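You operate a simulated robot arm through the tools that you are given. There is no shell and no other tool. Be economical: measure what you need, move in short steps, check, and stop when the job is done.

You are at the controls of a simulated two-armed robot. One attempt, no reset.

Task
Take the grooved block on the long steel bench and put it away on the lower shelf of the long bench. Then take the carton from the upper shelf of the long bench and put it on the pink tray. Then stack the 20 silver block from the long steel bench on top of the 40 silver block. Then put the lens on the long steel bench away on the open table. Then take the red case and put it on the shelf under the grey bench. Then take the foam block from the long steel bench and put it on the mirror there. Then put two of the small black blocks from the long steel bench on the orange tray. Keep to this order. Set down upright: carton.

The check looks at the end state, three seconds after you hand in, the way a careful person would. Anything else that was tipped, shoved, dropped, spilled or broken makes it a failure.

Robot
Two 7-joint arms with fingered hands on one trunk, on a base that drives. Base frame: it is fixed to the floor where the robot stands at the start and does not move with it; the origin is under the middle of the robot, x ahead of it, y to its left, z up; the surface under the hand at the start is at about z = 900. Units: mm, degrees, N and s.
The left shoulder is at the start at [79, 152, 1062], the right one opposite. With the tool pointing down near the work surface each hand reaches from about 460 to 840 mm from the robot's upright axis, wherever it stands, measured 20 degrees to its own side. Places, roughly: carton [500, 250, 500]; foam block (11x8x5 cm) [500, 600, 900]; grooved block (6x5x5 cm) [800, 100, 900]; lens [500, 0, 1000]; lower shelf of the long bench [700, 800, 200]; mirror [500, 250, 1000]; open table [-2300, -1400, 900]; orange tray (17x12x4 cm) [800, 500, 900]; pink tray (17x12x4 cm) [700, 800, 500]; red case (9x5x3 cm) [500, 500, 500]; shelf under the grey bench [-2700, 2900, 200]; silver block [500, 500, 1000]; small black block (4x4x3 cm) [700, 300, 900]. Payload 3.8 kg a hand.
The tool frame of a hand sits at the grasp point between the pads (the TCP): z along the fingers, y along the line on which they close. The tips reach 30 mm beyond it. Largest opening 104 mm; the body of the gripper starts 35 mm behind the TCP. The gripper is a hand of 5 fingers: y runs from the thumb to the fingers, the wrist lies at [-15, -104, -178] in the tool frame.
Orientation is told as [roll, pitch, yaw] about the base's x, y, z axes, in that order, counted from this pose: with the fingers straight down and the wrist toward the robot, the tool's x, y and z point along [0, 1, 0], [1, 0, 0] and [0, 0, -1] of the base frame.

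Tools
- The arms move only by the tool jog_arm. It takes "left_plan", "right_plan" or both (then of equal length, played together; a hand with none holds still); each is a list of rows, each a list of 2 entries, a list of its own where there are three numbers: the shift along the base's x, y, z in mm, then the turn, a rotation vector about the base's x, y, z in degrees. In form: [[[tx, ty, tz], [ax, ay, az]], ...]. A call has 1 to 8 rows; each row shifts and turns the commanded pose from where the row before left it. Rows are played at 5 a second. More than 50 mm and 8.6 degrees between two rows, and nothing of the call is played. Where a pose cannot be reached the arm comes as near as it can. A force on the tool above 40 N (or 10 N above the force at the start of the call, whichever is more), or a blocked arm, ends the call early, and 0.2 s more pass. In this call time passes only in rows, and 0.2 s behind the last. The reply holds the time, the measured pose of the TCP, the force on the tool along the base axes, the opening and the grip force, in the units named above and with some noise, with the torque about the TCP (base axes, N m) and any sound that the robot's microphone picked up.
- Cameras (640 x 400 px; columns grow to the right, rows downward): "scene" is now at [195.7, 47.5, 1234.4]; the picture's right is [0.49, -0.86, -0.12], its down [-0.37, -0.08, -0.93] and it looks along [0.79, 0.50, -0.35] (base axes); focal length 214 px, centre (320, 200). "left" rides on the left gripper at [-80, -78, -141] in its tool frame; the picture's right is [-0.78, -0.30, 0.56], its down [0.54, -0.78, 0.33] and it looks along [0.33, 0.56, 0.76] (tool axes); focal length 247 px, centre (320, 200). "right" rides on the right gripper at [80, -78, -141] in its tool frame; the picture's right is [-0.78, 0.30, -0.56], its down [-0.54, -0.78, 0.33] and it looks along [-0.33, 0.56, 0.76] (tool axes); focal length 247 px, centre (320, 200). There is no depth. A picture from a camera that has moved, and an enlarged one, comes with that camera's place and axes in the base frame and with its lens.
- get_image(camera): a new picture of that camera. It takes no simulated time.
- lift_body(by): slides the trunk up (or, below 0, down) by that many mm; the arms and the scene camera ride with it, the base frame stays. It gives what a move gives, with no picture.
- roll_base(legs): drives the robot by 1 to 6 legs, each [ahead, left, turn to the left] in mm, mm and degrees, along the robot's own axes; the way and the turn of a leg run together, so that a leg with both is an arc; at most 1500 mm and 180 degrees a leg. The arms and the cameras ride along, it lands a little off, and it stops where it bumps. It gives what a move gives.
- move_fingers(index, middle, ring, little, thumb_bend, thumb_turn, hand): sets how far each is bent, from 0 (flat) to 1 (curled in); at 0.3 the hand is open as for a grip, at 0.7 the pads meet at the TCP. One left out holds its place. A second passes; each finger stops where it meets its share of the squeeze, and holds until it gets a number again. It is the only way to open and close the hand. It gives what a move gives, with no picture; readings hold the bend of each and the force on index, middle, ring, little, thumb and palm. thumb_turn goes from beside the hand (0) to across from the fingers (1), as for a grip.
- pan_tilt(pan, tilt): turns the head with the scene camera to pan (to the left, within 80 degrees either way) and tilt (down, from -29 to 69), counted from straight ahead of the robot. It gives what a move gives.
- close_up(camera, box): a new picture of the part [left, top, right, bottom] of that camera's present view, enlarged. It takes no simulated time.
- close_job(): hands the job in; it is judged then, once.

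Go step by step. Nothing tells you exact positions but the pictures and the camera data: compare them with the known pose of the tool, close in by small moves and look again before you grip or let go. The budget is 483 turns and 226 pictures, counting those below and the enlarged ones. Unless the task says otherwise, let go and move clear before handing in.

The tools are called after "Call:" by a JSON object that holds its "op" and its "data". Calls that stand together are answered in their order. jog_arm: Moves the arms, as the interface text tells. Its arguments: {"type":"object","properties":{"left_plan":{"type":"array","items":{"type":"array"}},"right_plan":{"type":"array","items":{"type":"array"}}},"required":[]} The other tools are called the same way: lift_body (by) slides the trunk up or down; move_fingers (index, middle, ring, little, thumb_bend, thumb_turn, hand) moves the fingers one by one; roll_base (legs) drives the base; pan_tilt (pan, tilt) turns the head that bears the scene camera; get_image (camera) takes a picture; close_up (camera, box) takes an enlarged picture of a part of a camera's view; close_job () hands the job in.

At the start:

```text
time: 0.0
left_tool_pos: [386.5, 482.2, 1159.3]
left_tcp_rot: [0.0, 0.1, 0.0]
left_contact_force: [0.2, 1.0, -0.6]
left_wrist_torque: [0.0, -0.02, 0.0]
left_grip_width: 103.7
left_grip_force: 0.1
left_shape: jaw
left_bend: [0.3, 0.3, 0.3, 0.3, 0.3, 0.98]
left_finger forces: [0.1, 0.0, 0.0, 0.1, 0.1, 0.0]
right_tool_pos: [604.7, 30.2, 1173.1]
right_tcp_rot: [0.0, 0.1, 0.0]
right_contact_force: [-0.8, 0.2, 0.4]
right_wrist_torque: [-0.01, 0.0, 0.06]
right_grip_width: 104.0
right_grip_force: 0.0
right_shape: jaw
right_bend: [0.3, 0.3, 0.3, 0.3, 0.3, 0.98]
right_finger forces: [0.0, 0.0, 0.0, 0.1, 0.0, 0.0]
trunk travel left (down, up): [-150.0, 306.0]
robot x, y, heading: [1.3, -2.5, -0.1]
head pan, tilt: [30.6, 8.7]
```

scene: 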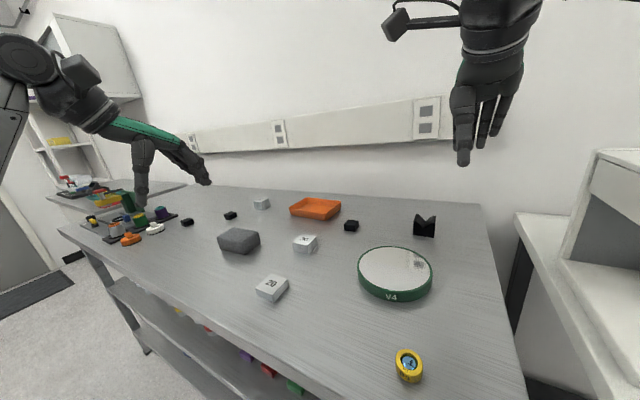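
right: 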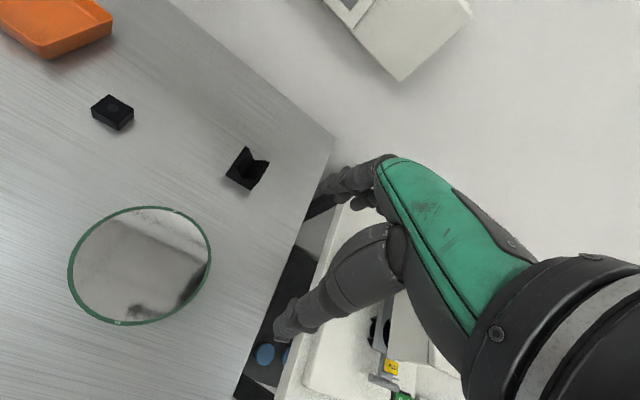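
left: 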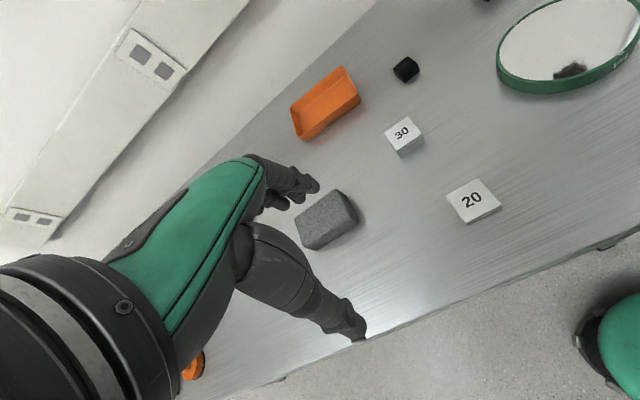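

I see the bench with the grooved block (far right), mirror, lens, foam, silver blocks and orange tray. First I look around at the bench and the shelves below.

Call:
{"op": "pan_tilt", "data": {"pan": 0, "tilt": 40}}

Call:
{"op": "get_image", "data": {"camera": "scene"}}

Call:
{"op": "pan_tilt", "data": {"pan": 60, "tilt": 40}}

Call:
{"op": "get_image", "data": {"camera": "scene"}}

```text
time: 1.0
left_tool_pos: [386.7, 481.7, 1159.0]
left_tcp_rot: [0.0, 0.0, 0.0]
left_contact_force: [-0.2, 1.1, 0.7]
left_wrist_torque: [-0.04, 0.01, 0.03]
left_grip_width: 103.8
left_grip_force: 0.0
left_shape: jaw
left_bend: [0.3, 0.3, 0.3, 0.3, 0.3, 0.98]
left_finger forces: [0.0, 0.0, 0.0, 0.0, 0.0, 0.0]
right_tool_pos: [605.2, 30.5, 1172.2]
right_tcp_rot: [0.0, 0.2, 0.0]
right_contact_force: [-0.5, -0.7, -0.2]
right_wrist_torque: [-0.01, -0.01, -0.02]
right_grip_width: 103.6
right_grip_force: 0.0
right_shape: jaw
right_bend: [0.3, 0.3, 0.3, 0.3, 0.3, 0.98]
right_finger forces: [0.1, 0.0, 0.0, 0.1, 0.0, 0.0]
trunk travel left (down, up): [-150.0, 306.0]
robot x, y, heading: [0.7, -0.9, 0.2]
head pan, tilt: [0.0, 40.0]
```

```text
222 pictures are left
camera scene: at [188.7, 0.2, 1184.9], right [0.0, -1.0, 0.0], down [-0.81, 0.0, -0.59], along [0.59, 0.0, -0.81], focal length 214 px, centre (320, 200)
```

scene: 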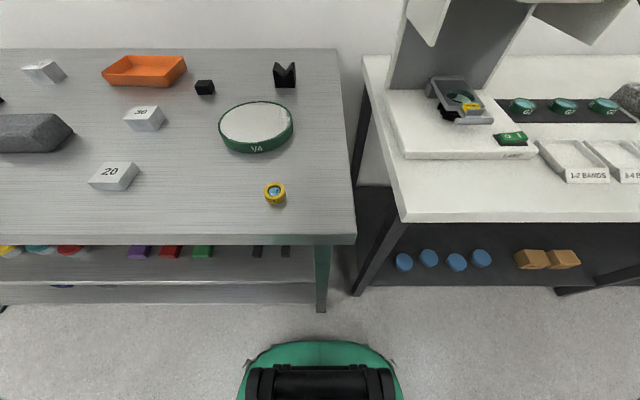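

```text
time: 2.3
left_tool_pos: [386.3, 482.2, 1159.7]
left_tcp_rot: [-0.1, 0.0, 0.0]
left_contact_force: [-0.2, 0.1, -0.1]
left_wrist_torque: [0.02, 0.0, 0.03]
left_grip_width: 104.0
left_grip_force: 0.1
left_shape: jaw
left_bend: [0.3, 0.3, 0.3, 0.3, 0.3, 0.98]
left_finger forces: [0.0, 0.1, 0.1, 0.1, 0.1, 0.0]
right_tool_pos: [605.3, 29.4, 1173.4]
right_tcp_rot: [0.1, 0.1, 0.0]
right_contact_force: [-0.4, -0.1, 0.4]
right_wrist_torque: [0.0, 0.0, 0.02]
right_grip_width: 103.6
right_grip_force: 0.1
right_shape: jaw
right_bend: [0.3, 0.3, 0.3, 0.3, 0.3, 0.98]
right_finger forces: [0.0, 0.0, 0.0, 0.0, 0.0, 0.0]
trunk travel left (down, up): [-150.0, 306.0]
robot x, y, heading: [1.4, 4.1, -0.0]
head pan, tilt: [60.0, 40.0]
```

```text
221 pictures are left
camera scene: at [147.5, 73.8, 1195.2], right [0.84, -0.5, -0.21], down [-0.5, -0.56, -0.66], along [0.22, 0.66, -0.72], focal length 214 px, centre (320, 200)
```

scene: 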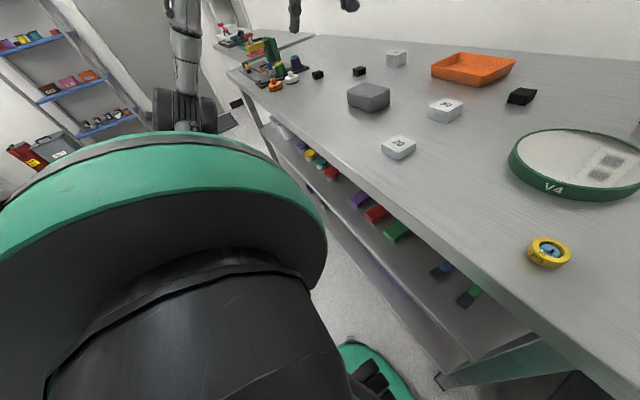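

The bench front edge is near x≈325, its right edge near y≈-55, with shelves below. I back up to view the shelves.

Call:
{"op": "roll_base", "data": {"legs": [[-700, 0, 0]]}}

Call:
{"op": "lift_body", "data": {"by": -150}}

Call:
{"op": "pan_tilt", "data": {"pan": 25, "tilt": 25}}

Call:
{"op": "get_image", "data": {"camera": "scene"}}

```text
time: 6.1
left_tool_pos: [-311.7, 482.9, 1159.8]
left_tcp_rot: [0.0, 0.0, 0.3]
left_contact_force: [0.2, -1.2, -0.5]
left_wrist_torque: [0.01, 0.01, 0.01]
left_grip_width: 103.9
left_grip_force: 0.0
left_shape: jaw
left_bend: [0.3, 0.3, 0.3, 0.3, 0.3, 0.98]
left_finger forces: [0.0, 0.0, 0.0, 0.1, 0.0, 0.0]
right_tool_pos: [-89.6, 31.9, 1172.7]
right_tcp_rot: [0.0, 0.1, 0.4]
right_contact_force: [-0.5, 0.2, 0.1]
right_wrist_torque: [0.02, -0.01, 0.05]
right_grip_width: 103.4
right_grip_force: 0.0
right_shape: jaw
right_bend: [0.3, 0.3, 0.3, 0.3, 0.3, 0.98]
right_finger forces: [0.0, 0.0, 0.0, 0.0, 0.0, 0.0]
trunk travel left (down, up): [-150.0, 306.0]
robot x, y, heading: [-694.4, -2.3, 0.5]
head pan, tilt: [60.0, 40.0]
```

```text
time: 7.8
left_tool_pos: [-264.1, 483.2, 951.0]
left_tcp_rot: [0.0, 7.8, 0.3]
left_contact_force: [-0.7, -1.3, 0.2]
left_wrist_torque: [0.01, -0.01, 0.0]
left_grip_width: 103.6
left_grip_force: 0.0
left_shape: jaw
left_bend: [0.3, 0.3, 0.3, 0.3, 0.3, 0.98]
left_finger forces: [0.0, 0.0, 0.0, 0.0, 0.0, 0.1]
right_tool_pos: [-92.3, 32.6, 1023.9]
right_tcp_rot: [0.0, 0.0, 0.4]
right_contact_force: [-0.2, -0.6, -0.6]
right_wrist_torque: [-0.02, -0.01, -0.01]
right_grip_width: 103.8
right_grip_force: 0.0
right_shape: jaw
right_bend: [0.3, 0.3, 0.3, 0.3, 0.3, 0.98]
right_finger forces: [0.1, 0.0, 0.0, 0.0, 0.0, 0.0]
trunk travel left (down, up): [0.0, 456.0]
robot x, y, heading: [-692.6, -1.6, 0.6]
head pan, tilt: [60.0, 40.0]
```

```text
time: 8.8
left_tool_pos: [-264.7, 482.9, 951.3]
left_tcp_rot: [-0.1, 7.8, 0.3]
left_contact_force: [-0.5, -0.5, -0.4]
left_wrist_torque: [0.0, 0.0, -0.01]
left_grip_width: 103.7
left_grip_force: 0.1
left_shape: jaw
left_bend: [0.3, 0.3, 0.3, 0.3, 0.3, 0.98]
left_finger forces: [0.1, 0.0, 0.1, 0.0, 0.1, 0.1]
right_tool_pos: [-88.4, 30.9, 1023.1]
right_tcp_rot: [-0.1, 0.1, 0.5]
right_contact_force: [-0.2, -0.2, 0.2]
right_wrist_torque: [0.0, -0.03, -0.02]
right_grip_width: 103.7
right_grip_force: 0.1
right_shape: jaw
right_bend: [0.3, 0.3, 0.3, 0.3, 0.3, 0.98]
right_finger forces: [0.0, 0.0, 0.1, 0.1, 0.0, 0.0]
trunk travel left (down, up): [0.0, 456.0]
robot x, y, heading: [-697.1, -1.4, 0.3]
head pan, tilt: [25.0, 25.0]
```

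```text
220 pictures are left
camera scene: at [-390.7, 38.8, 976.6], right [0.37, -0.9, -0.22], down [-0.79, -0.18, -0.58], along [0.49, 0.39, -0.78], focal length 214 px, centre (320, 200)
```

scene: 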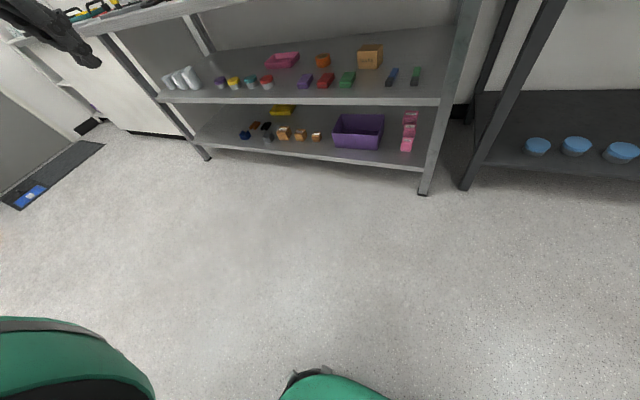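

The shelves are visible: brown carton, pink tray and red case on the upper shelf. I zoom for detail.

Call:
{"op": "close_up", "data": {"camera": "scene", "box": [150, 20, 310, 120]}}

Call:
{"op": "close_up", "data": {"camera": "scene", "box": [290, 20, 450, 120]}}

Call:
{"op": "close_up", "data": {"camera": "scene", "box": [190, 90, 350, 190]}}

Call:
{"op": "close_up", "data": {"camera": "scene", "box": [310, 90, 470, 190]}}

```text
4.00 times, centred on (230, 70) of scene
camera zoom: at [-390.7, 38.8, 976.6], right [0.37, -0.9, -0.22], down [-0.79, -0.18, -0.58], along [0.49, 0.39, -0.78], focal length 858 px, centre (680, 720)
```

zoom: 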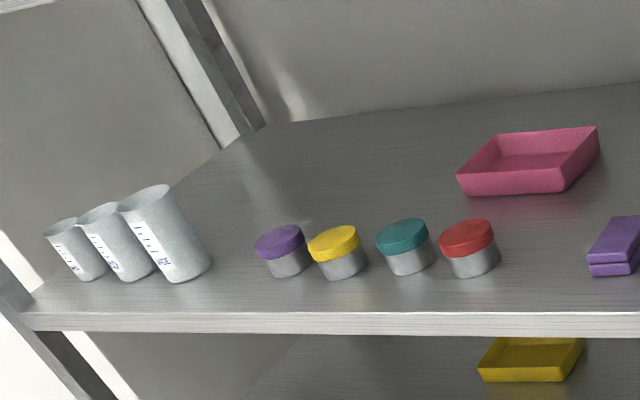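

```text
4.00 times, centred on (370, 70) of scene
camera zoom: at [-390.7, 38.8, 976.6], right [0.37, -0.9, -0.22], down [-0.79, -0.18, -0.58], along [0.49, 0.39, -0.78], focal length 858 px, centre (120, 720)
```

zoom: 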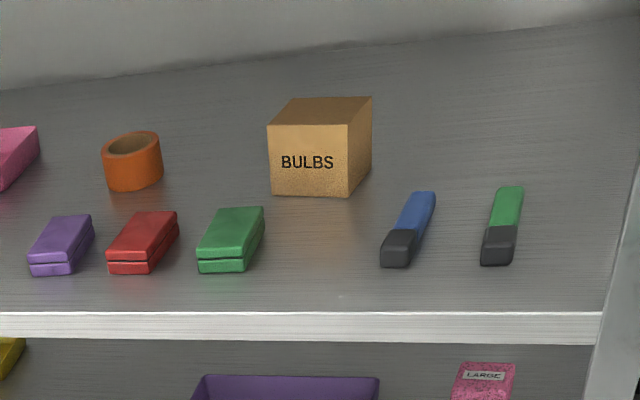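

```text
4.00 times, centred on (270, 140) of scene
camera zoom: at [-390.7, 38.8, 976.6], right [0.37, -0.9, -0.22], down [-0.79, -0.18, -0.58], along [0.49, 0.39, -0.78], focal length 858 px, centre (520, 440)
```

zoom: 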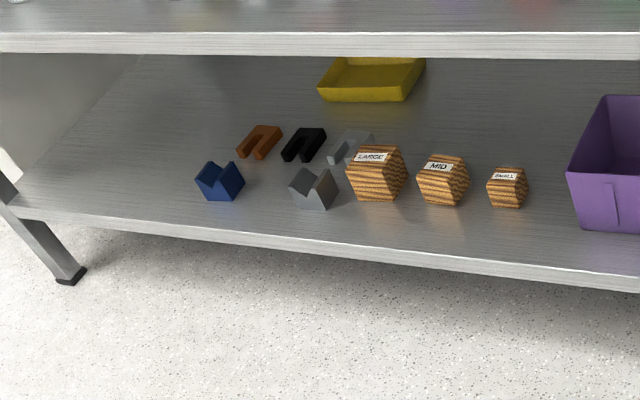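

```text
4.00 times, centred on (390, 140) of scene
camera zoom: at [-390.7, 38.8, 976.6], right [0.37, -0.9, -0.22], down [-0.79, -0.18, -0.58], along [0.49, 0.39, -0.78], focal length 858 px, centre (40, 440)
```

zoom: 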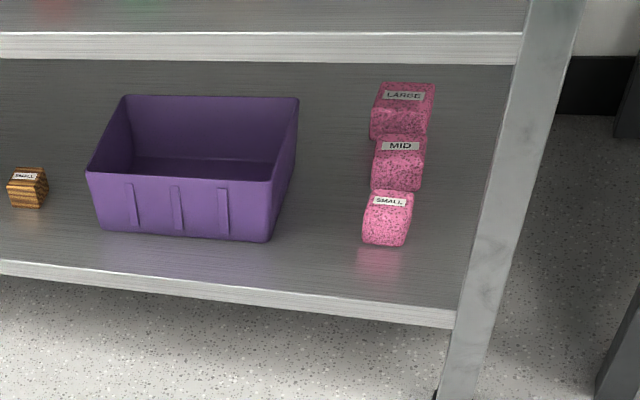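

The lower shelf has a V-block row (blue, gap, grey), a sensible home for the black grooved block. I go back up to the bench, offset left, to take it with the right hand.

Call:
{"op": "lift_body", "data": {"by": 180}}

Call:
{"op": "roll_base", "data": {"legs": [[0, 350, 0], [720, 0, 0]]}}

Call:
{"op": "pan_tilt", "data": {"pan": -20, "tilt": 30}}

Call:
{"op": "get_image", "data": {"camera": "scene"}}

Call:
{"op": "get_image", "data": {"camera": "right"}}

```text
time: 10.8
left_tool_pos: [-264.6, 483.7, 1130.3]
left_tcp_rot: [-0.2, 8.0, 0.3]
left_contact_force: [-0.1, -0.2, -0.1]
left_wrist_torque: [-0.02, 0.0, -0.02]
left_grip_width: 103.8
left_grip_force: 0.1
left_shape: jaw
left_bend: [0.3, 0.3, 0.3, 0.3, 0.3, 0.98]
left_finger forces: [0.0, 0.0, 0.0, 0.1, 0.1, 0.1]
right_tool_pos: [-88.1, 31.5, 1203.5]
right_tcp_rot: [0.0, 0.0, 0.5]
right_contact_force: [0.4, -0.6, -0.7]
right_wrist_torque: [-0.03, 0.0, 0.01]
right_grip_width: 103.6
right_grip_force: 0.0
right_shape: jaw
right_bend: [0.3, 0.3, 0.3, 0.3, 0.3, 0.98]
right_finger forces: [0.1, 0.0, 0.1, 0.0, 0.0, 0.0]
trunk travel left (down, up): [-180.0, 276.0]
robot x, y, heading: [-692.9, -2.5, 0.1]
head pan, tilt: [25.0, 25.0]
```

```text
time: 16.6
left_tool_pos: [462.2, 828.5, 1131.1]
left_tcp_rot: [0.0, 7.9, -0.4]
left_contact_force: [-0.5, 0.2, -0.1]
left_wrist_torque: [-0.01, -0.03, 0.0]
left_grip_width: 103.7
left_grip_force: 0.2
left_shape: jaw
left_bend: [0.3, 0.3, 0.3, 0.3, 0.3, 0.98]
left_finger forces: [0.1, 0.0, 0.0, 0.1, 0.1, 0.0]
right_tool_pos: [630.1, 375.4, 1203.1]
right_tcp_rot: [0.0, 0.1, -0.4]
right_contact_force: [-0.3, 0.2, 0.1]
right_wrist_torque: [-0.05, 0.03, -0.01]
right_grip_width: 103.6
right_grip_force: 0.0
right_shape: jaw
right_bend: [0.3, 0.3, 0.3, 0.3, 0.3, 0.98]
right_finger forces: [0.0, 0.1, 0.1, 0.1, 0.0, 0.1]
trunk travel left (down, up): [-180.0, 276.0]
robot x, y, heading: [25.2, 347.2, -0.5]
head pan, tilt: [25.0, 25.0]
```

```text
time: 17.8
left_tool_pos: [461.6, 829.6, 1132.0]
left_tcp_rot: [0.0, 7.9, -0.3]
left_contact_force: [-0.9, -0.2, 0.6]
left_wrist_torque: [-0.02, 0.02, -0.01]
left_grip_width: 103.9
left_grip_force: 0.0
left_shape: jaw
left_bend: [0.3, 0.3, 0.3, 0.3, 0.3, 0.98]
left_finger forces: [0.0, 0.1, 0.0, 0.0, 0.0, 0.0]
right_tool_pos: [631.6, 374.2, 1202.6]
right_tcp_rot: [0.0, 0.2, -0.3]
right_contact_force: [-0.2, -0.3, -0.4]
right_wrist_torque: [-0.02, 0.04, 0.01]
right_grip_width: 103.8
right_grip_force: 0.1
right_shape: jaw
right_bend: [0.3, 0.3, 0.3, 0.3, 0.3, 0.98]
right_finger forces: [0.1, 0.1, 0.0, 0.0, 0.1, 0.0]
trunk travel left (down, up): [-180.0, 276.0]
robot x, y, heading: [26.3, 343.1, -0.4]
head pan, tilt: [-20.0, 30.0]
```

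```text
215 pictures are left
camera scene: at [199.8, 317.1, 1239.4], right [-0.34, -0.94, 0.07], down [-0.63, 0.17, -0.76], along [0.7, -0.3, -0.65], focal length 214 px, centre (320, 200)
```

scene: 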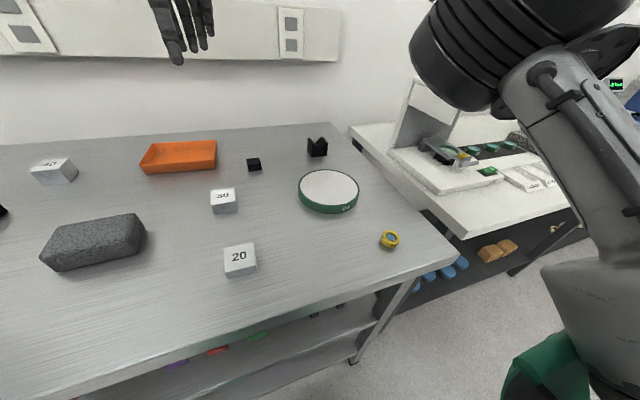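

```text
214 pictures are left
camera right: at [554.2, 454.4, 1344.3], right [0.29, -0.78, 0.56], down [-0.78, -0.53, -0.33], along [0.55, -0.34, -0.76], focal length 247 px, centre (320, 200)
```

right: 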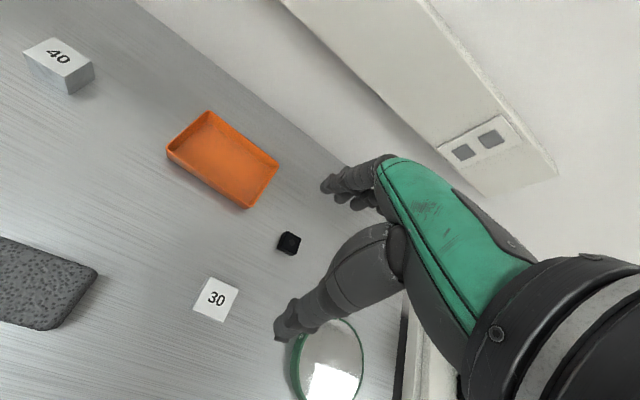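

Closer look at the grooved block's yaw.

Call:
{"op": "close_up", "data": {"camera": "scene", "box": [277, 120, 357, 170]}}

Call:
{"op": "jog_arm", "data": {"right_plan": [[[30, -45, -10], [0, 0, 0]], [[30, -45, -10], [0, 0, 0]], [[20, -45, -10], [0, 0, 0]], [[20, -45, -10], [0, 0, 0]], [[10, -40, -10], [0, 0, 0]]]}}

Call:
{"op": "get_image", "data": {"camera": "right"}}

```text
8.00 times, centred on (317, 145) of scene
camera zoom: at [199.8, 317.1, 1239.4], right [-0.34, -0.94, 0.07], down [-0.63, 0.17, -0.76], along [0.7, -0.3, -0.65], focal length 1716 px, centre (344, 640)
```

zoom: 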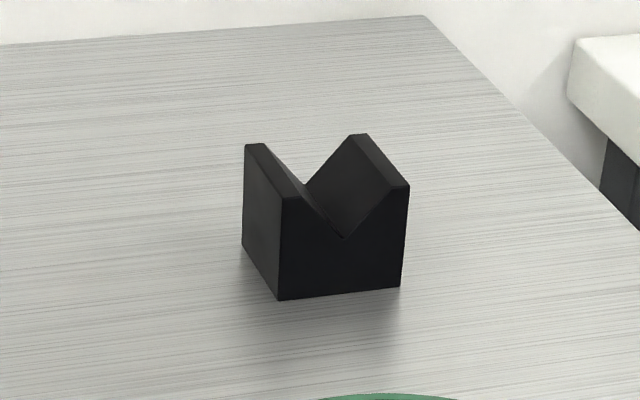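

```text
refused: row 1 steps farther than a row can; nothing moved
```

```text
212 pictures are left
camera right: at [554.2, 454.4, 1344.3], right [0.29, -0.78, 0.56], down [-0.78, -0.53, -0.33], along [0.55, -0.34, -0.76], focal length 247 px, centre (320, 200)
```

right: 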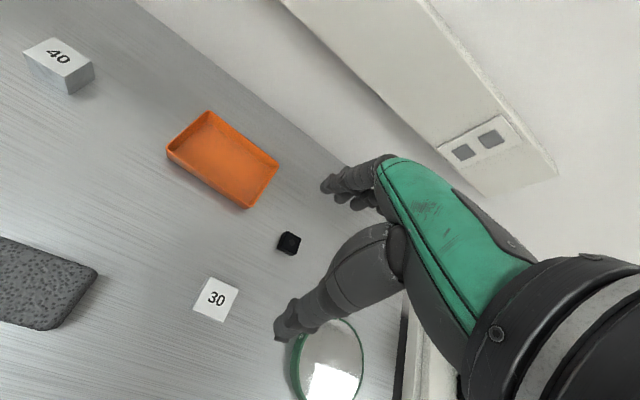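

The block spans about x 765–813, y 64–115, aligned with the bench. I bring the right hand above it.

Call:
{"op": "jog_arm", "data": {"right_plan": [[[19.6, -35.5, -17.5], [0, 0, 0]], [[19.6, -35.5, -17.5], [0, 0, 0]], [[19.6, -35.5, -17.5], [0, 0, 0]], [[19.6, -35.5, -17.5], [0, 0, 0]], [[19.6, -35.5, -17.5], [0, 0, 0]], [[19.6, -35.5, -17.5], [0, 0, 0]], [[19.6, -35.5, -17.5], [0, 0, 0]], [[19.6, -35.5, -17.5], [0, 0, 0]]]}}

Call:
{"op": "get_image", "data": {"camera": "right"}}

Call:
{"op": "get_image", "data": {"camera": "scene"}}

```text
time: 19.6
left_tool_pos: [462.5, 828.7, 1130.4]
left_tcp_rot: [-0.1, 7.8, -0.3]
left_contact_force: [0.3, 0.1, 0.7]
left_wrist_torque: [-0.01, 0.01, 0.01]
left_grip_width: 104.0
left_grip_force: 0.1
left_shape: jaw
left_bend: [0.3, 0.3, 0.3, 0.3, 0.3, 0.98]
left_finger forces: [0.0, 0.0, 0.0, 0.0, 0.0, 0.0]
right_tool_pos: [791.8, 90.2, 1062.6]
right_tcp_rot: [0.0, 0.1, -0.3]
right_contact_force: [0.0, 0.2, 0.3]
right_wrist_torque: [0.05, -0.01, 0.0]
right_grip_width: 103.8
right_grip_force: 0.0
right_shape: jaw
right_bend: [0.3, 0.3, 0.3, 0.3, 0.3, 0.98]
right_finger forces: [0.0, 0.0, 0.0, 0.0, 0.1, 0.0]
trunk travel left (down, up): [-180.0, 276.0]
robot x, y, heading: [27.6, 350.3, -0.3]
head pan, tilt: [-20.0, 30.0]
```

```text
211 pictures are left
camera right: at [713.4, 169.2, 1203.4], right [0.29, -0.78, 0.56], down [-0.78, -0.53, -0.33], along [0.55, -0.34, -0.76], focal length 247 px, centre (320, 200)
```

right: 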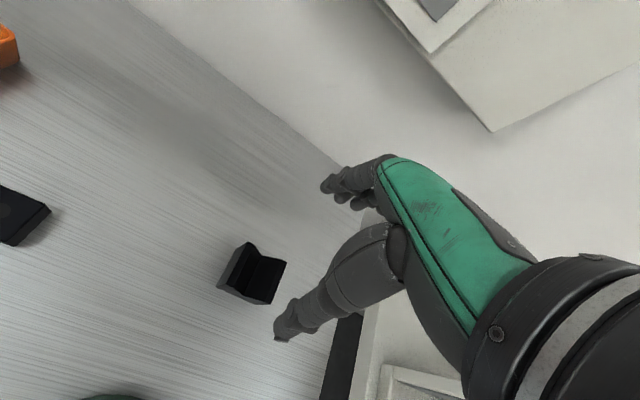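

```text
210 pictures are left
camera scene: at [200.6, 316.8, 1239.3], right [-0.34, -0.94, 0.07], down [-0.63, 0.17, -0.75], along [0.7, -0.3, -0.65], focal length 214 px, centre (320, 200)
```

scene: 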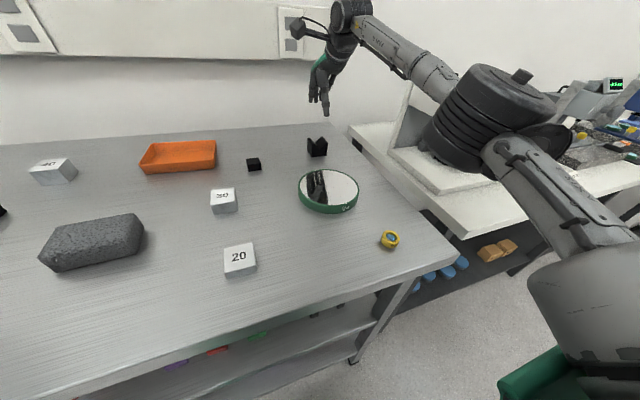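

Call:
{"op": "close_up", "data": {"camera": "right", "box": [200, 220, 328, 300]}}

Call:
{"op": "close_up", "data": {"camera": "right", "box": [200, 240, 328, 320]}}

```text
5.00 times, centred on (264, 260) of right
camera zoom: at [713.4, 169.2, 1203.4], right [0.29, -0.78, 0.56], down [-0.78, -0.53, -0.33], along [0.55, -0.34, -0.76], focal length 1235 px, centre (600, -100)
```

zoom: 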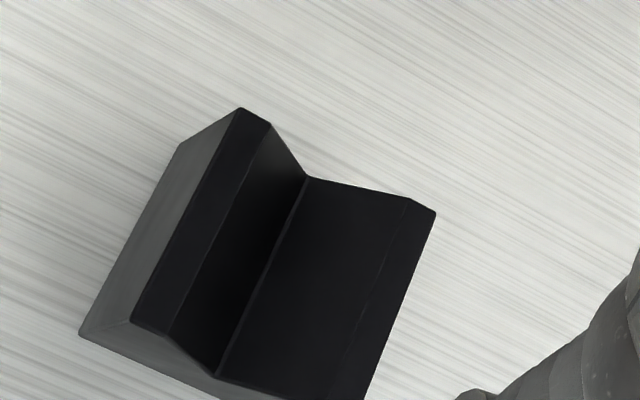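

```text
5.00 times, centred on (264, 280) of right
camera zoom: at [713.4, 169.2, 1203.4], right [0.29, -0.78, 0.56], down [-0.78, -0.53, -0.33], along [0.55, -0.34, -0.76], focal length 1235 px, centre (600, -200)
```

zoom: 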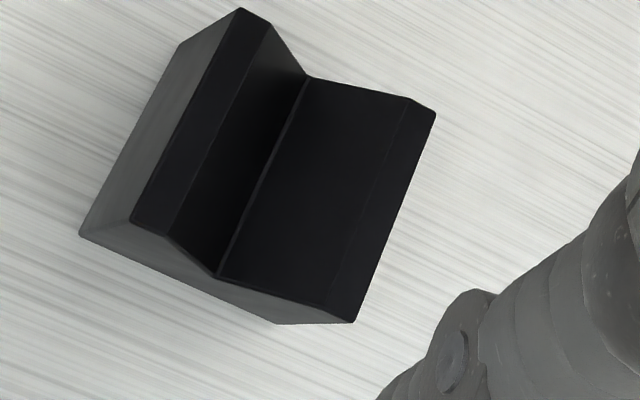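

The hand camera puts the block at about x 755–802, y 65–115. I correct and descend.

Call:
{"op": "jog_arm", "data": {"right_plan": [[[-13, 0, -20], [0, 0, 0]], [[0, 0, -35], [0, 0, 0]], [[0, 0, -30], [0, 0, 0]], [[0, 0, -25], [0, 0, 0]]]}}

Call:
{"op": "get_image", "data": {"camera": "right"}}

Call:
{"op": "close_up", "data": {"camera": "scene", "box": [270, 90, 398, 170]}}

```text
time: 20.6
left_tool_pos: [463.0, 827.5, 1130.8]
left_tcp_rot: [-0.1, 7.9, -0.3]
left_contact_force: [1.1, -0.5, 0.3]
left_wrist_torque: [-0.01, -0.06, -0.03]
left_grip_width: 103.7
left_grip_force: 0.1
left_shape: jaw
left_bend: [0.3, 0.3, 0.3, 0.3, 0.3, 0.98]
left_finger forces: [0.1, 0.0, 0.1, 0.0, 0.0, 0.1]
right_tool_pos: [776.3, 90.8, 953.0]
right_tcp_rot: [0.1, 0.1, -0.3]
right_contact_force: [0.2, 0.4, -0.2]
right_wrist_torque: [0.01, 0.0, 0.04]
right_grip_width: 103.7
right_grip_force: 0.2
right_shape: jaw
right_bend: [0.3, 0.3, 0.3, 0.3, 0.3, 0.98]
right_finger forces: [0.0, 0.1, 0.0, 0.0, 0.0, 0.0]
trunk travel left (down, up): [-180.0, 276.0]
robot x, y, heading: [23.6, 351.6, -0.5]
head pan, tilt: [-20.0, 30.0]
```

```text
207 pictures are left
camera right: at [698.5, 169.3, 1094.2], right [0.29, -0.78, 0.56], down [-0.78, -0.53, -0.33], along [0.55, -0.34, -0.76], focal length 247 px, centre (320, 200)
```

right: 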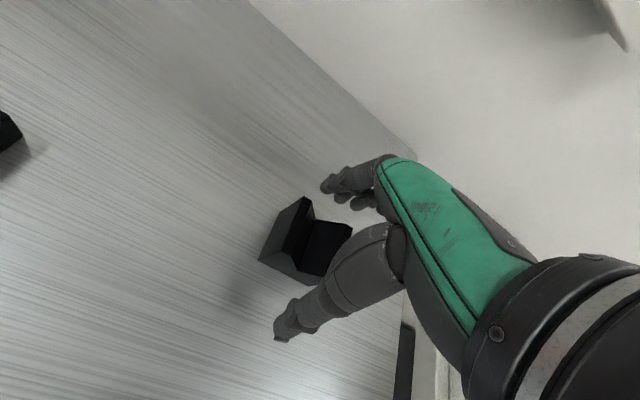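

```text
5.00 times, centred on (334, 130) of scene
camera zoom: at [200.2, 316.5, 1239.3], right [-0.34, -0.94, 0.07], down [-0.63, 0.18, -0.75], along [0.7, -0.3, -0.65], focal length 1072 px, centre (250, 550)
```

zoom: 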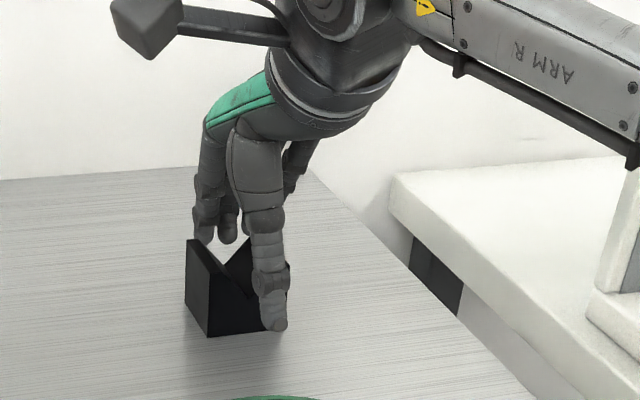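

Thumb and fingers straddle the block centred. I lower a bit more and close.

Call:
{"op": "jog_arm", "data": {"right_plan": [[[3, 0, -10], [0, 0, 0]], [[0, 0, -7], [0, 0, 0]]]}}

Call:
{"op": "move_fingers", "data": {"hand": "right", "index": 0.7, "middle": 0.7, "ring": 0.7, "little": 0.7, "thumb_bend": 0.7}}

Call:
{"op": "get_image", "data": {"camera": "right"}}

```text
time: 21.2
left_tool_pos: [462.9, 828.3, 1129.5]
left_tcp_rot: [0.0, 7.9, -0.4]
left_contact_force: [0.1, -0.3, 0.0]
left_wrist_torque: [0.0, -0.01, 0.0]
left_grip_width: 103.6
left_grip_force: 0.1
left_shape: jaw
left_bend: [0.3, 0.3, 0.3, 0.3, 0.3, 0.98]
left_finger forces: [0.0, 0.1, 0.0, 0.0, 0.0, 0.0]
right_tool_pos: [778.0, 91.9, 936.8]
right_tcp_rot: [0.0, 0.1, -0.4]
right_contact_force: [-0.5, -0.1, -0.7]
right_wrist_torque: [-0.01, 0.02, 0.0]
right_grip_width: 104.0
right_grip_force: 0.2
right_shape: jaw
right_bend: [0.3, 0.3, 0.3, 0.3, 0.3, 0.98]
right_finger forces: [0.1, 0.0, 0.0, 0.0, 0.1, 0.0]
trunk travel left (down, up): [-180.0, 276.0]
robot x, y, heading: [29.2, 345.1, -0.6]
head pan, tilt: [-20.0, 30.0]
```

```text
time: 22.2
left_tool_pos: [462.8, 828.3, 1131.4]
left_tcp_rot: [0.1, 7.9, -0.4]
left_contact_force: [0.0, 0.0, -0.1]
left_wrist_torque: [-0.02, -0.07, -0.01]
left_grip_width: 103.6
left_grip_force: 0.0
left_shape: jaw
left_bend: [0.3, 0.3, 0.3, 0.3, 0.3, 0.98]
left_finger forces: [0.1, 0.0, 0.1, 0.1, 0.1, 0.0]
right_tool_pos: [779.8, 91.9, 937.2]
right_tcp_rot: [0.0, 0.2, -0.3]
right_contact_force: [1.1, 0.0, 0.5]
right_wrist_torque: [0.02, -0.01, 0.02]
right_grip_width: 43.1
right_grip_force: 17.9
right_shape: fingers
right_bend: [0.59, 0.63, 0.65, 0.7, 0.53, 0.94]
right_finger forces: [7.4, 6.8, 4.1, 0.1, 17.8, 0.0]
trunk travel left (down, up): [-180.0, 276.0]
robot x, y, heading: [24.9, 347.7, -0.4]
head pan, tilt: [-20.0, 30.0]
```

```text
205 pictures are left
camera right: at [701.2, 170.3, 1078.0], right [0.29, -0.78, 0.56], down [-0.78, -0.53, -0.33], along [0.55, -0.34, -0.76], focal length 247 px, centre (320, 200)
```

right: 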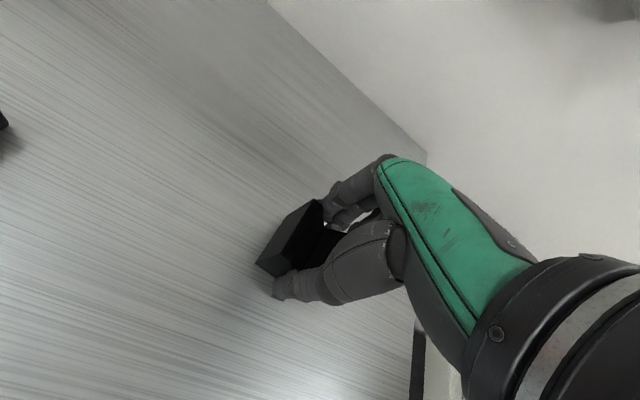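

Gripped with three fingers and the thumb. I lift straight up and check it stays.

Call:
{"op": "jog_arm", "data": {"right_plan": [[[0, 0, 20], [0, 0, 0]], [[0, 0, 40], [0, 0, 0]], [[0, 0, 45], [0, 0, 0]], [[0, 0, 45], [0, 0, 0]], [[0, 0, 45], [0, 0, 0]]]}}

Call:
{"op": "get_image", "data": {"camera": "right"}}

```text
time: 23.4
left_tool_pos: [461.6, 830.3, 1130.9]
left_tcp_rot: [-0.1, 7.9, -0.4]
left_contact_force: [0.5, 0.4, -0.2]
left_wrist_torque: [0.02, -0.04, -0.04]
left_grip_width: 103.9
left_grip_force: 0.1
left_shape: jaw
left_bend: [0.3, 0.3, 0.3, 0.3, 0.3, 0.98]
left_finger forces: [0.0, 0.0, 0.1, 0.0, 0.1, 0.0]
right_tool_pos: [775.7, 94.1, 1129.5]
right_tcp_rot: [-0.2, 0.0, -0.3]
right_contact_force: [0.2, -0.1, -3.1]
right_wrist_torque: [0.0, -0.04, 0.01]
right_grip_width: 43.0
right_grip_force: 17.9
right_shape: fingers
right_bend: [0.59, 0.63, 0.65, 0.7, 0.53, 0.94]
right_finger forces: [7.1, 6.7, 4.3, 0.0, 17.8, 0.0]
trunk travel left (down, up): [-180.0, 276.0]
robot x, y, heading: [26.9, 347.0, -0.4]
head pan, tilt: [-20.0, 30.0]
```

```text
204 pictures are left
camera right: at [698.4, 173.1, 1270.7], right [0.29, -0.78, 0.56], down [-0.78, -0.53, -0.33], along [0.55, -0.34, -0.76], focal length 247 px, centre (320, 200)
```

right: 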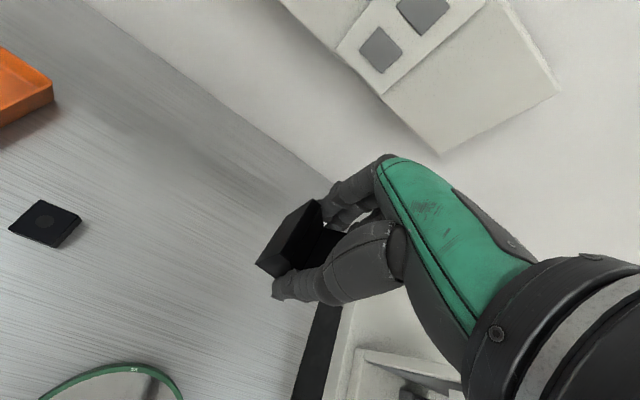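

Secure. I back away, shift left to in front of the V-block row, and raise the left hand out of the way.

Call:
{"op": "roll_base", "data": {"legs": [[-800, 0, 0], [0, 880, 0]]}}

Call:
{"op": "jog_arm", "data": {"left_plan": [[[0, 0, 40], [0, 0, 0]], [[0, 0, 40], [0, 0, 0]], [[0, 0, 40], [0, 0, 0]], [[0, 0, 40], [0, 0, 0]], [[0, 0, 40], [0, 0, 0]]]}}

Call:
{"op": "lift_body", "data": {"by": -180}}

Call:
{"op": "pan_tilt", "data": {"pan": -10, "tilt": 15}}

Call:
{"op": "get_image", "data": {"camera": "scene"}}

```text
time: 31.8
left_tool_pos: [-317.6, 1714.5, 1130.0]
left_tcp_rot: [0.0, 7.8, -0.2]
left_contact_force: [0.0, -0.6, -0.3]
left_wrist_torque: [0.01, 0.03, 0.01]
left_grip_width: 103.7
left_grip_force: 0.1
left_shape: jaw
left_bend: [0.3, 0.3, 0.3, 0.3, 0.3, 0.98]
left_finger forces: [0.0, 0.1, 0.0, 0.0, 0.0, 0.0]
right_tool_pos: [-1.6, 978.5, 1128.7]
right_tcp_rot: [0.0, -0.1, -0.2]
right_contact_force: [0.5, 0.8, -2.6]
right_wrist_torque: [0.03, 0.01, 0.0]
right_grip_width: 42.9
right_grip_force: 18.4
right_shape: fingers
right_bend: [0.59, 0.63, 0.65, 0.7, 0.53, 0.94]
right_finger forces: [7.2, 6.5, 4.3, 0.0, 17.8, 0.0]
trunk travel left (down, up): [-180.0, 276.0]
robot x, y, heading: [-750.2, 1237.4, -0.0]
head pan, tilt: [-20.0, 30.0]
```

```text
time: 33.0
left_tool_pos: [-318.0, 1715.5, 1331.1]
left_tcp_rot: [0.0, 8.0, -0.4]
left_contact_force: [0.0, 0.3, -0.6]
left_wrist_torque: [0.02, 0.01, 0.02]
left_grip_width: 103.4
left_grip_force: 0.1
left_shape: jaw
left_bend: [0.3, 0.3, 0.3, 0.3, 0.3, 0.98]
left_finger forces: [0.0, 0.1, 0.0, 0.0, 0.0, 0.0]
right_tool_pos: [0.5, 976.5, 1126.6]
right_tcp_rot: [0.0, -0.1, -0.2]
right_contact_force: [0.0, -0.3, -2.9]
right_wrist_torque: [0.01, -0.01, -0.01]
right_grip_width: 43.1
right_grip_force: 17.9
right_shape: fingers
right_bend: [0.59, 0.63, 0.65, 0.7, 0.53, 0.94]
right_finger forces: [7.2, 6.5, 4.3, 0.1, 17.9, 0.0]
trunk travel left (down, up): [-180.0, 276.0]
robot x, y, heading: [-750.4, 1236.5, -0.3]
head pan, tilt: [-20.0, 30.0]
```

```text
time: 35.0
left_tool_pos: [-318.7, 1714.1, 1151.8]
left_tcp_rot: [0.0, 7.8, -0.2]
left_contact_force: [-0.7, -0.7, -1.0]
left_wrist_torque: [0.02, 0.01, -0.02]
left_grip_width: 103.6
left_grip_force: 0.0
left_shape: jaw
left_bend: [0.3, 0.3, 0.3, 0.3, 0.3, 0.98]
left_finger forces: [0.1, 0.0, 0.0, 0.1, 0.0, 0.1]
right_tool_pos: [-2.0, 977.9, 949.6]
right_tcp_rot: [-0.1, -0.1, -0.2]
right_contact_force: [-0.2, 0.6, -2.3]
right_wrist_torque: [0.01, -0.03, 0.01]
right_grip_width: 43.0
right_grip_force: 17.5
right_shape: fingers
right_bend: [0.59, 0.63, 0.65, 0.7, 0.53, 0.94]
right_finger forces: [7.2, 6.5, 4.4, 0.0, 17.7, 0.0]
trunk travel left (down, up): [0.0, 456.0]
robot x, y, heading: [-748.9, 1231.2, -0.0]
head pan, tilt: [-20.0, 30.0]
```

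```text
time: 35.8
left_tool_pos: [-317.2, 1714.4, 1150.2]
left_tcp_rot: [0.0, 8.0, -0.3]
left_contact_force: [-0.3, 0.8, -0.2]
left_wrist_torque: [0.02, 0.01, 0.0]
left_grip_width: 103.9
left_grip_force: 0.0
left_shape: jaw
left_bend: [0.3, 0.3, 0.3, 0.3, 0.3, 0.98]
left_finger forces: [0.0, 0.0, 0.0, 0.0, 0.1, 0.1]
right_tool_pos: [-0.6, 978.9, 949.2]
right_tcp_rot: [0.0, 0.0, -0.2]
right_contact_force: [-0.5, 0.3, -3.9]
right_wrist_torque: [-0.04, -0.04, 0.0]
right_grip_width: 42.7
right_grip_force: 17.8
right_shape: fingers
right_bend: [0.59, 0.63, 0.65, 0.7, 0.53, 0.94]
right_finger forces: [7.2, 6.6, 4.3, 0.0, 17.7, 0.0]
trunk travel left (down, up): [0.0, 456.0]
robot x, y, heading: [-753.5, 1236.3, -0.4]
head pan, tilt: [-10.0, 15.0]
```

```text
203 pictures are left
camera scene: at [-432.2, 1216.0, 985.9], right [-0.15, -0.98, 0.09], down [-0.71, 0.05, -0.7], along [0.68, -0.17, -0.71], focal length 214 px, centre (320, 200)
```

scene: 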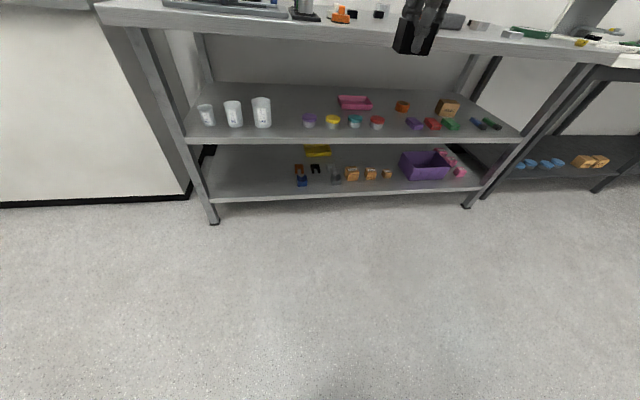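

Call:
{"op": "close_up", "data": {"camera": "scene", "box": [240, 140, 368, 220]}}

Call:
{"op": "close_up", "data": {"camera": "scene", "box": [290, 80, 418, 160]}}

```text
5.00 times, centred on (304, 180) of scene
camera zoom: at [-432.2, 1216.0, 985.9], right [-0.15, -0.98, 0.09], down [-0.71, 0.05, -0.7], along [0.68, -0.17, -0.71], focal length 1072 px, centre (400, 300)
```

zoom: 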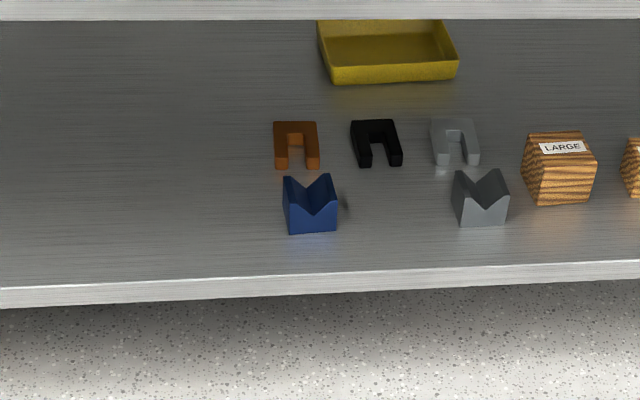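

```text
5.00 times, centred on (354, 120) of scene
camera zoom: at [-432.2, 1216.0, 985.9], right [-0.15, -0.98, 0.09], down [-0.71, 0.05, -0.7], along [0.68, -0.17, -0.71], focal length 1072 px, centre (150, 600)
```

zoom: 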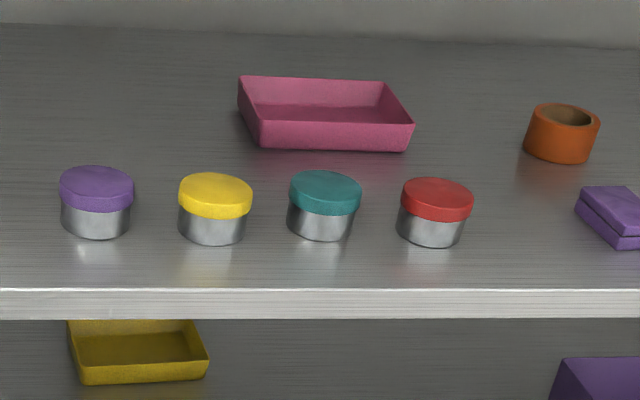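

The gap between blue and grey V-blocks is at y≈1010, front faces at x≈429, shelf z≈200. I lower the hand in free space first, then drive in.

Call:
{"op": "jog_arm", "data": {"right_plan": [[[0, 0, -48], [0, 0, 0]], [[0, 0, -48], [0, 0, 0]], [[0, 0, -48], [0, 0, 0]], [[0, 0, -48], [0, 0, 0]], [[0, 0, -48], [0, 0, 0]], [[0, 0, -48], [0, 0, 0]], [[0, 0, -48], [0, 0, 0]], [[0, 0, -48], [0, 0, 0]]]}}

Call:
{"op": "jog_arm", "data": {"right_plan": [[[0, 0, -48], [0, 0, 0]], [[0, 0, -48], [0, 0, 0]], [[0, 0, -48], [0, 0, 0]], [[0, 0, -48], [0, 0, 0]], [[0, 0, -48], [0, 0, 0]], [[0, 0, -40], [0, 0, 0]]]}}

Call:
{"op": "get_image", "data": {"camera": "scene"}}

Call:
{"op": "get_image", "data": {"camera": "right"}}

```text
time: 37.6
left_tool_pos: [-316.8, 1714.0, 1150.0]
left_tcp_rot: [0.0, 8.1, -0.2]
left_contact_force: [-0.3, -0.1, -0.3]
left_wrist_torque: [0.0, 0.01, 0.02]
left_grip_width: 103.8
left_grip_force: 0.1
left_shape: jaw
left_bend: [0.3, 0.3, 0.3, 0.3, 0.3, 0.98]
left_finger forces: [0.0, 0.0, 0.0, 0.1, 0.0, 0.0]
right_tool_pos: [1.5, 974.9, 563.9]
right_tcp_rot: [0.0, 0.0, -0.2]
right_contact_force: [0.7, 0.7, -2.7]
right_wrist_torque: [-0.05, -0.02, 0.01]
right_grip_width: 42.8
right_grip_force: 17.6
right_shape: fingers
right_bend: [0.59, 0.63, 0.65, 0.7, 0.53, 0.94]
right_finger forces: [7.1, 6.3, 4.6, 0.0, 17.4, 0.1]
trunk travel left (down, up): [0.0, 456.0]
robot x, y, heading: [-754.1, 1235.4, -0.0]
head pan, tilt: [-10.0, 15.0]
```

```text
time: 39.0
left_tool_pos: [-316.3, 1714.8, 1152.2]
left_tcp_rot: [0.1, 7.9, -0.1]
left_contact_force: [-0.2, 0.7, 0.7]
left_wrist_torque: [0.01, 0.02, -0.01]
left_grip_width: 103.7
left_grip_force: 0.0
left_shape: jaw
left_bend: [0.3, 0.3, 0.3, 0.3, 0.3, 0.98]
left_finger forces: [0.0, 0.0, 0.0, 0.1, 0.1, 0.0]
right_tool_pos: [-18.2, 979.6, 291.6]
right_tcp_rot: [0.0, -0.1, -0.2]
right_contact_force: [0.8, 1.1, -3.9]
right_wrist_torque: [-0.06, -0.03, 0.03]
right_grip_width: 42.7
right_grip_force: 16.9
right_shape: fingers
right_bend: [0.59, 0.63, 0.65, 0.7, 0.53, 0.94]
right_finger forces: [7.0, 6.1, 4.5, 0.0, 16.8, 0.1]
right hand out of reach, approached as far as the arm can: row 6
trunk travel left (down, up): [0.0, 456.0]
robot x, y, heading: [-751.5, 1235.9, -0.1]
head pan, tilt: [-10.0, 15.0]
```

```text
200 pictures are left
camera scene: at [-432.1, 1215.7, 985.8], right [-0.15, -0.98, 0.09], down [-0.71, 0.05, -0.7], along [0.68, -0.17, -0.71], focal length 214 px, centre (320, 200)
```

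scene: 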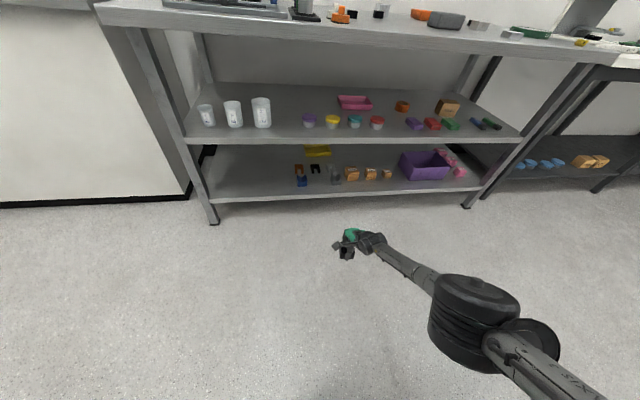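

```text
199 pictures are left
camera right: at [-97.3, 1059.2, 433.1], right [0.29, -0.78, 0.56], down [-0.78, -0.53, -0.33], along [0.56, -0.34, -0.76], focal length 247 px, centre (320, 200)
```

right: 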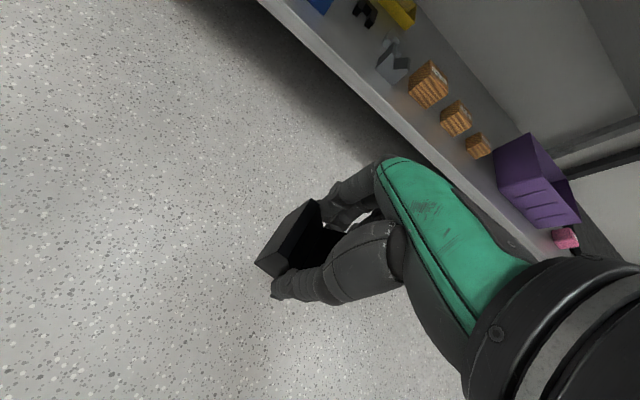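

At the edge of reach here. I pull the hand closer to the body and test that z≈235 is reachable before driving in.

Call:
{"op": "jog_arm", "data": {"right_plan": [[[-45, 0, 0], [0, 0, 0]], [[-45, 0, 0], [0, 0, 0]], [[-40, 0, 0], [0, 0, 0]], [[0, 0, -45], [0, 0, 0]], [[0, 0, 35], [0, 0, 0]]]}}

```text
time: 40.2
left_tool_pos: [-318.8, 1713.7, 1151.9]
left_tcp_rot: [0.1, 7.8, -0.3]
left_contact_force: [-0.6, -1.1, -0.1]
left_wrist_torque: [0.02, -0.01, 0.03]
left_grip_width: 103.7
left_grip_force: 0.1
left_shape: jaw
left_bend: [0.3, 0.3, 0.3, 0.3, 0.3, 0.98]
left_finger forces: [0.0, 0.0, 0.0, 0.0, 0.0, 0.0]
right_tool_pos: [-132.5, 959.8, 276.4]
right_tcp_rot: [0.2, 0.2, -0.2]
right_contact_force: [0.6, -0.1, -2.9]
right_wrist_torque: [-0.03, -0.05, 0.02]
right_grip_width: 41.9
right_grip_force: 17.4
right_shape: fingers
right_bend: [0.6, 0.64, 0.66, 0.7, 0.53, 0.94]
right_finger forces: [7.4, 6.3, 4.4, 0.0, 16.9, 0.0]
right hand out of reach, approached as far as the arm can: row 3, 4
trunk travel left (down, up): [0.0, 456.0]
robot x, y, heading: [-752.7, 1233.9, -0.3]
head pan, tilt: [-10.0, 15.0]
```

Call:
{"op": "jog_arm", "data": {"right_plan": [[[45, 0, 0], [0, 0, 0]], [[0, 0, -40], [0, 0, 0]]]}}

Call:
{"op": "get_image", "data": {"camera": "scene"}}

```text
time: 40.8
left_tool_pos: [-316.9, 1714.4, 1149.6]
left_tcp_rot: [0.0, 8.0, -0.2]
left_contact_force: [-0.3, 0.3, 0.5]
left_wrist_torque: [0.01, 0.03, -0.03]
left_grip_width: 104.0
left_grip_force: 0.0
left_shape: jaw
left_bend: [0.3, 0.3, 0.3, 0.3, 0.3, 0.98]
left_finger forces: [0.0, 0.1, 0.1, 0.0, 0.1, 0.0]
right_tool_pos: [-84.6, 963.3, 235.6]
right_tcp_rot: [0.1, -0.1, -0.2]
right_contact_force: [0.2, -0.3, -3.0]
right_wrist_torque: [-0.01, -0.09, -0.04]
right_grip_width: 42.0
right_grip_force: 17.3
right_shape: fingers
right_bend: [0.6, 0.64, 0.66, 0.7, 0.53, 0.94]
right_finger forces: [7.4, 6.3, 4.0, 0.1, 16.8, 0.0]
trunk travel left (down, up): [0.0, 456.0]
robot x, y, heading: [-750.6, 1233.9, 0.1]
head pan, tilt: [-10.0, 15.0]
```

```text
198 pictures are left
camera scene: at [-431.8, 1216.3, 985.8], right [-0.15, -0.98, 0.09], down [-0.71, 0.05, -0.7], along [0.68, -0.17, -0.71], focal length 214 px, centre (320, 200)
```

scene: 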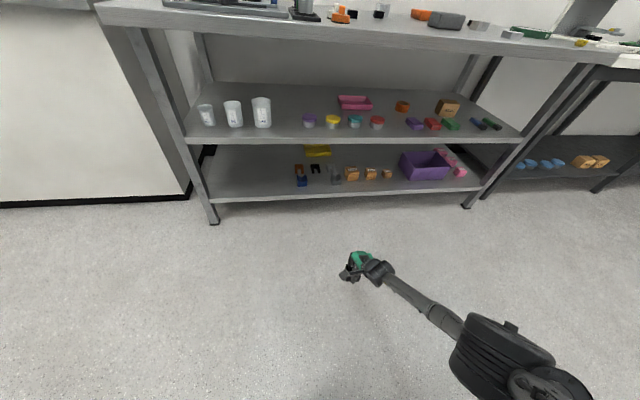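

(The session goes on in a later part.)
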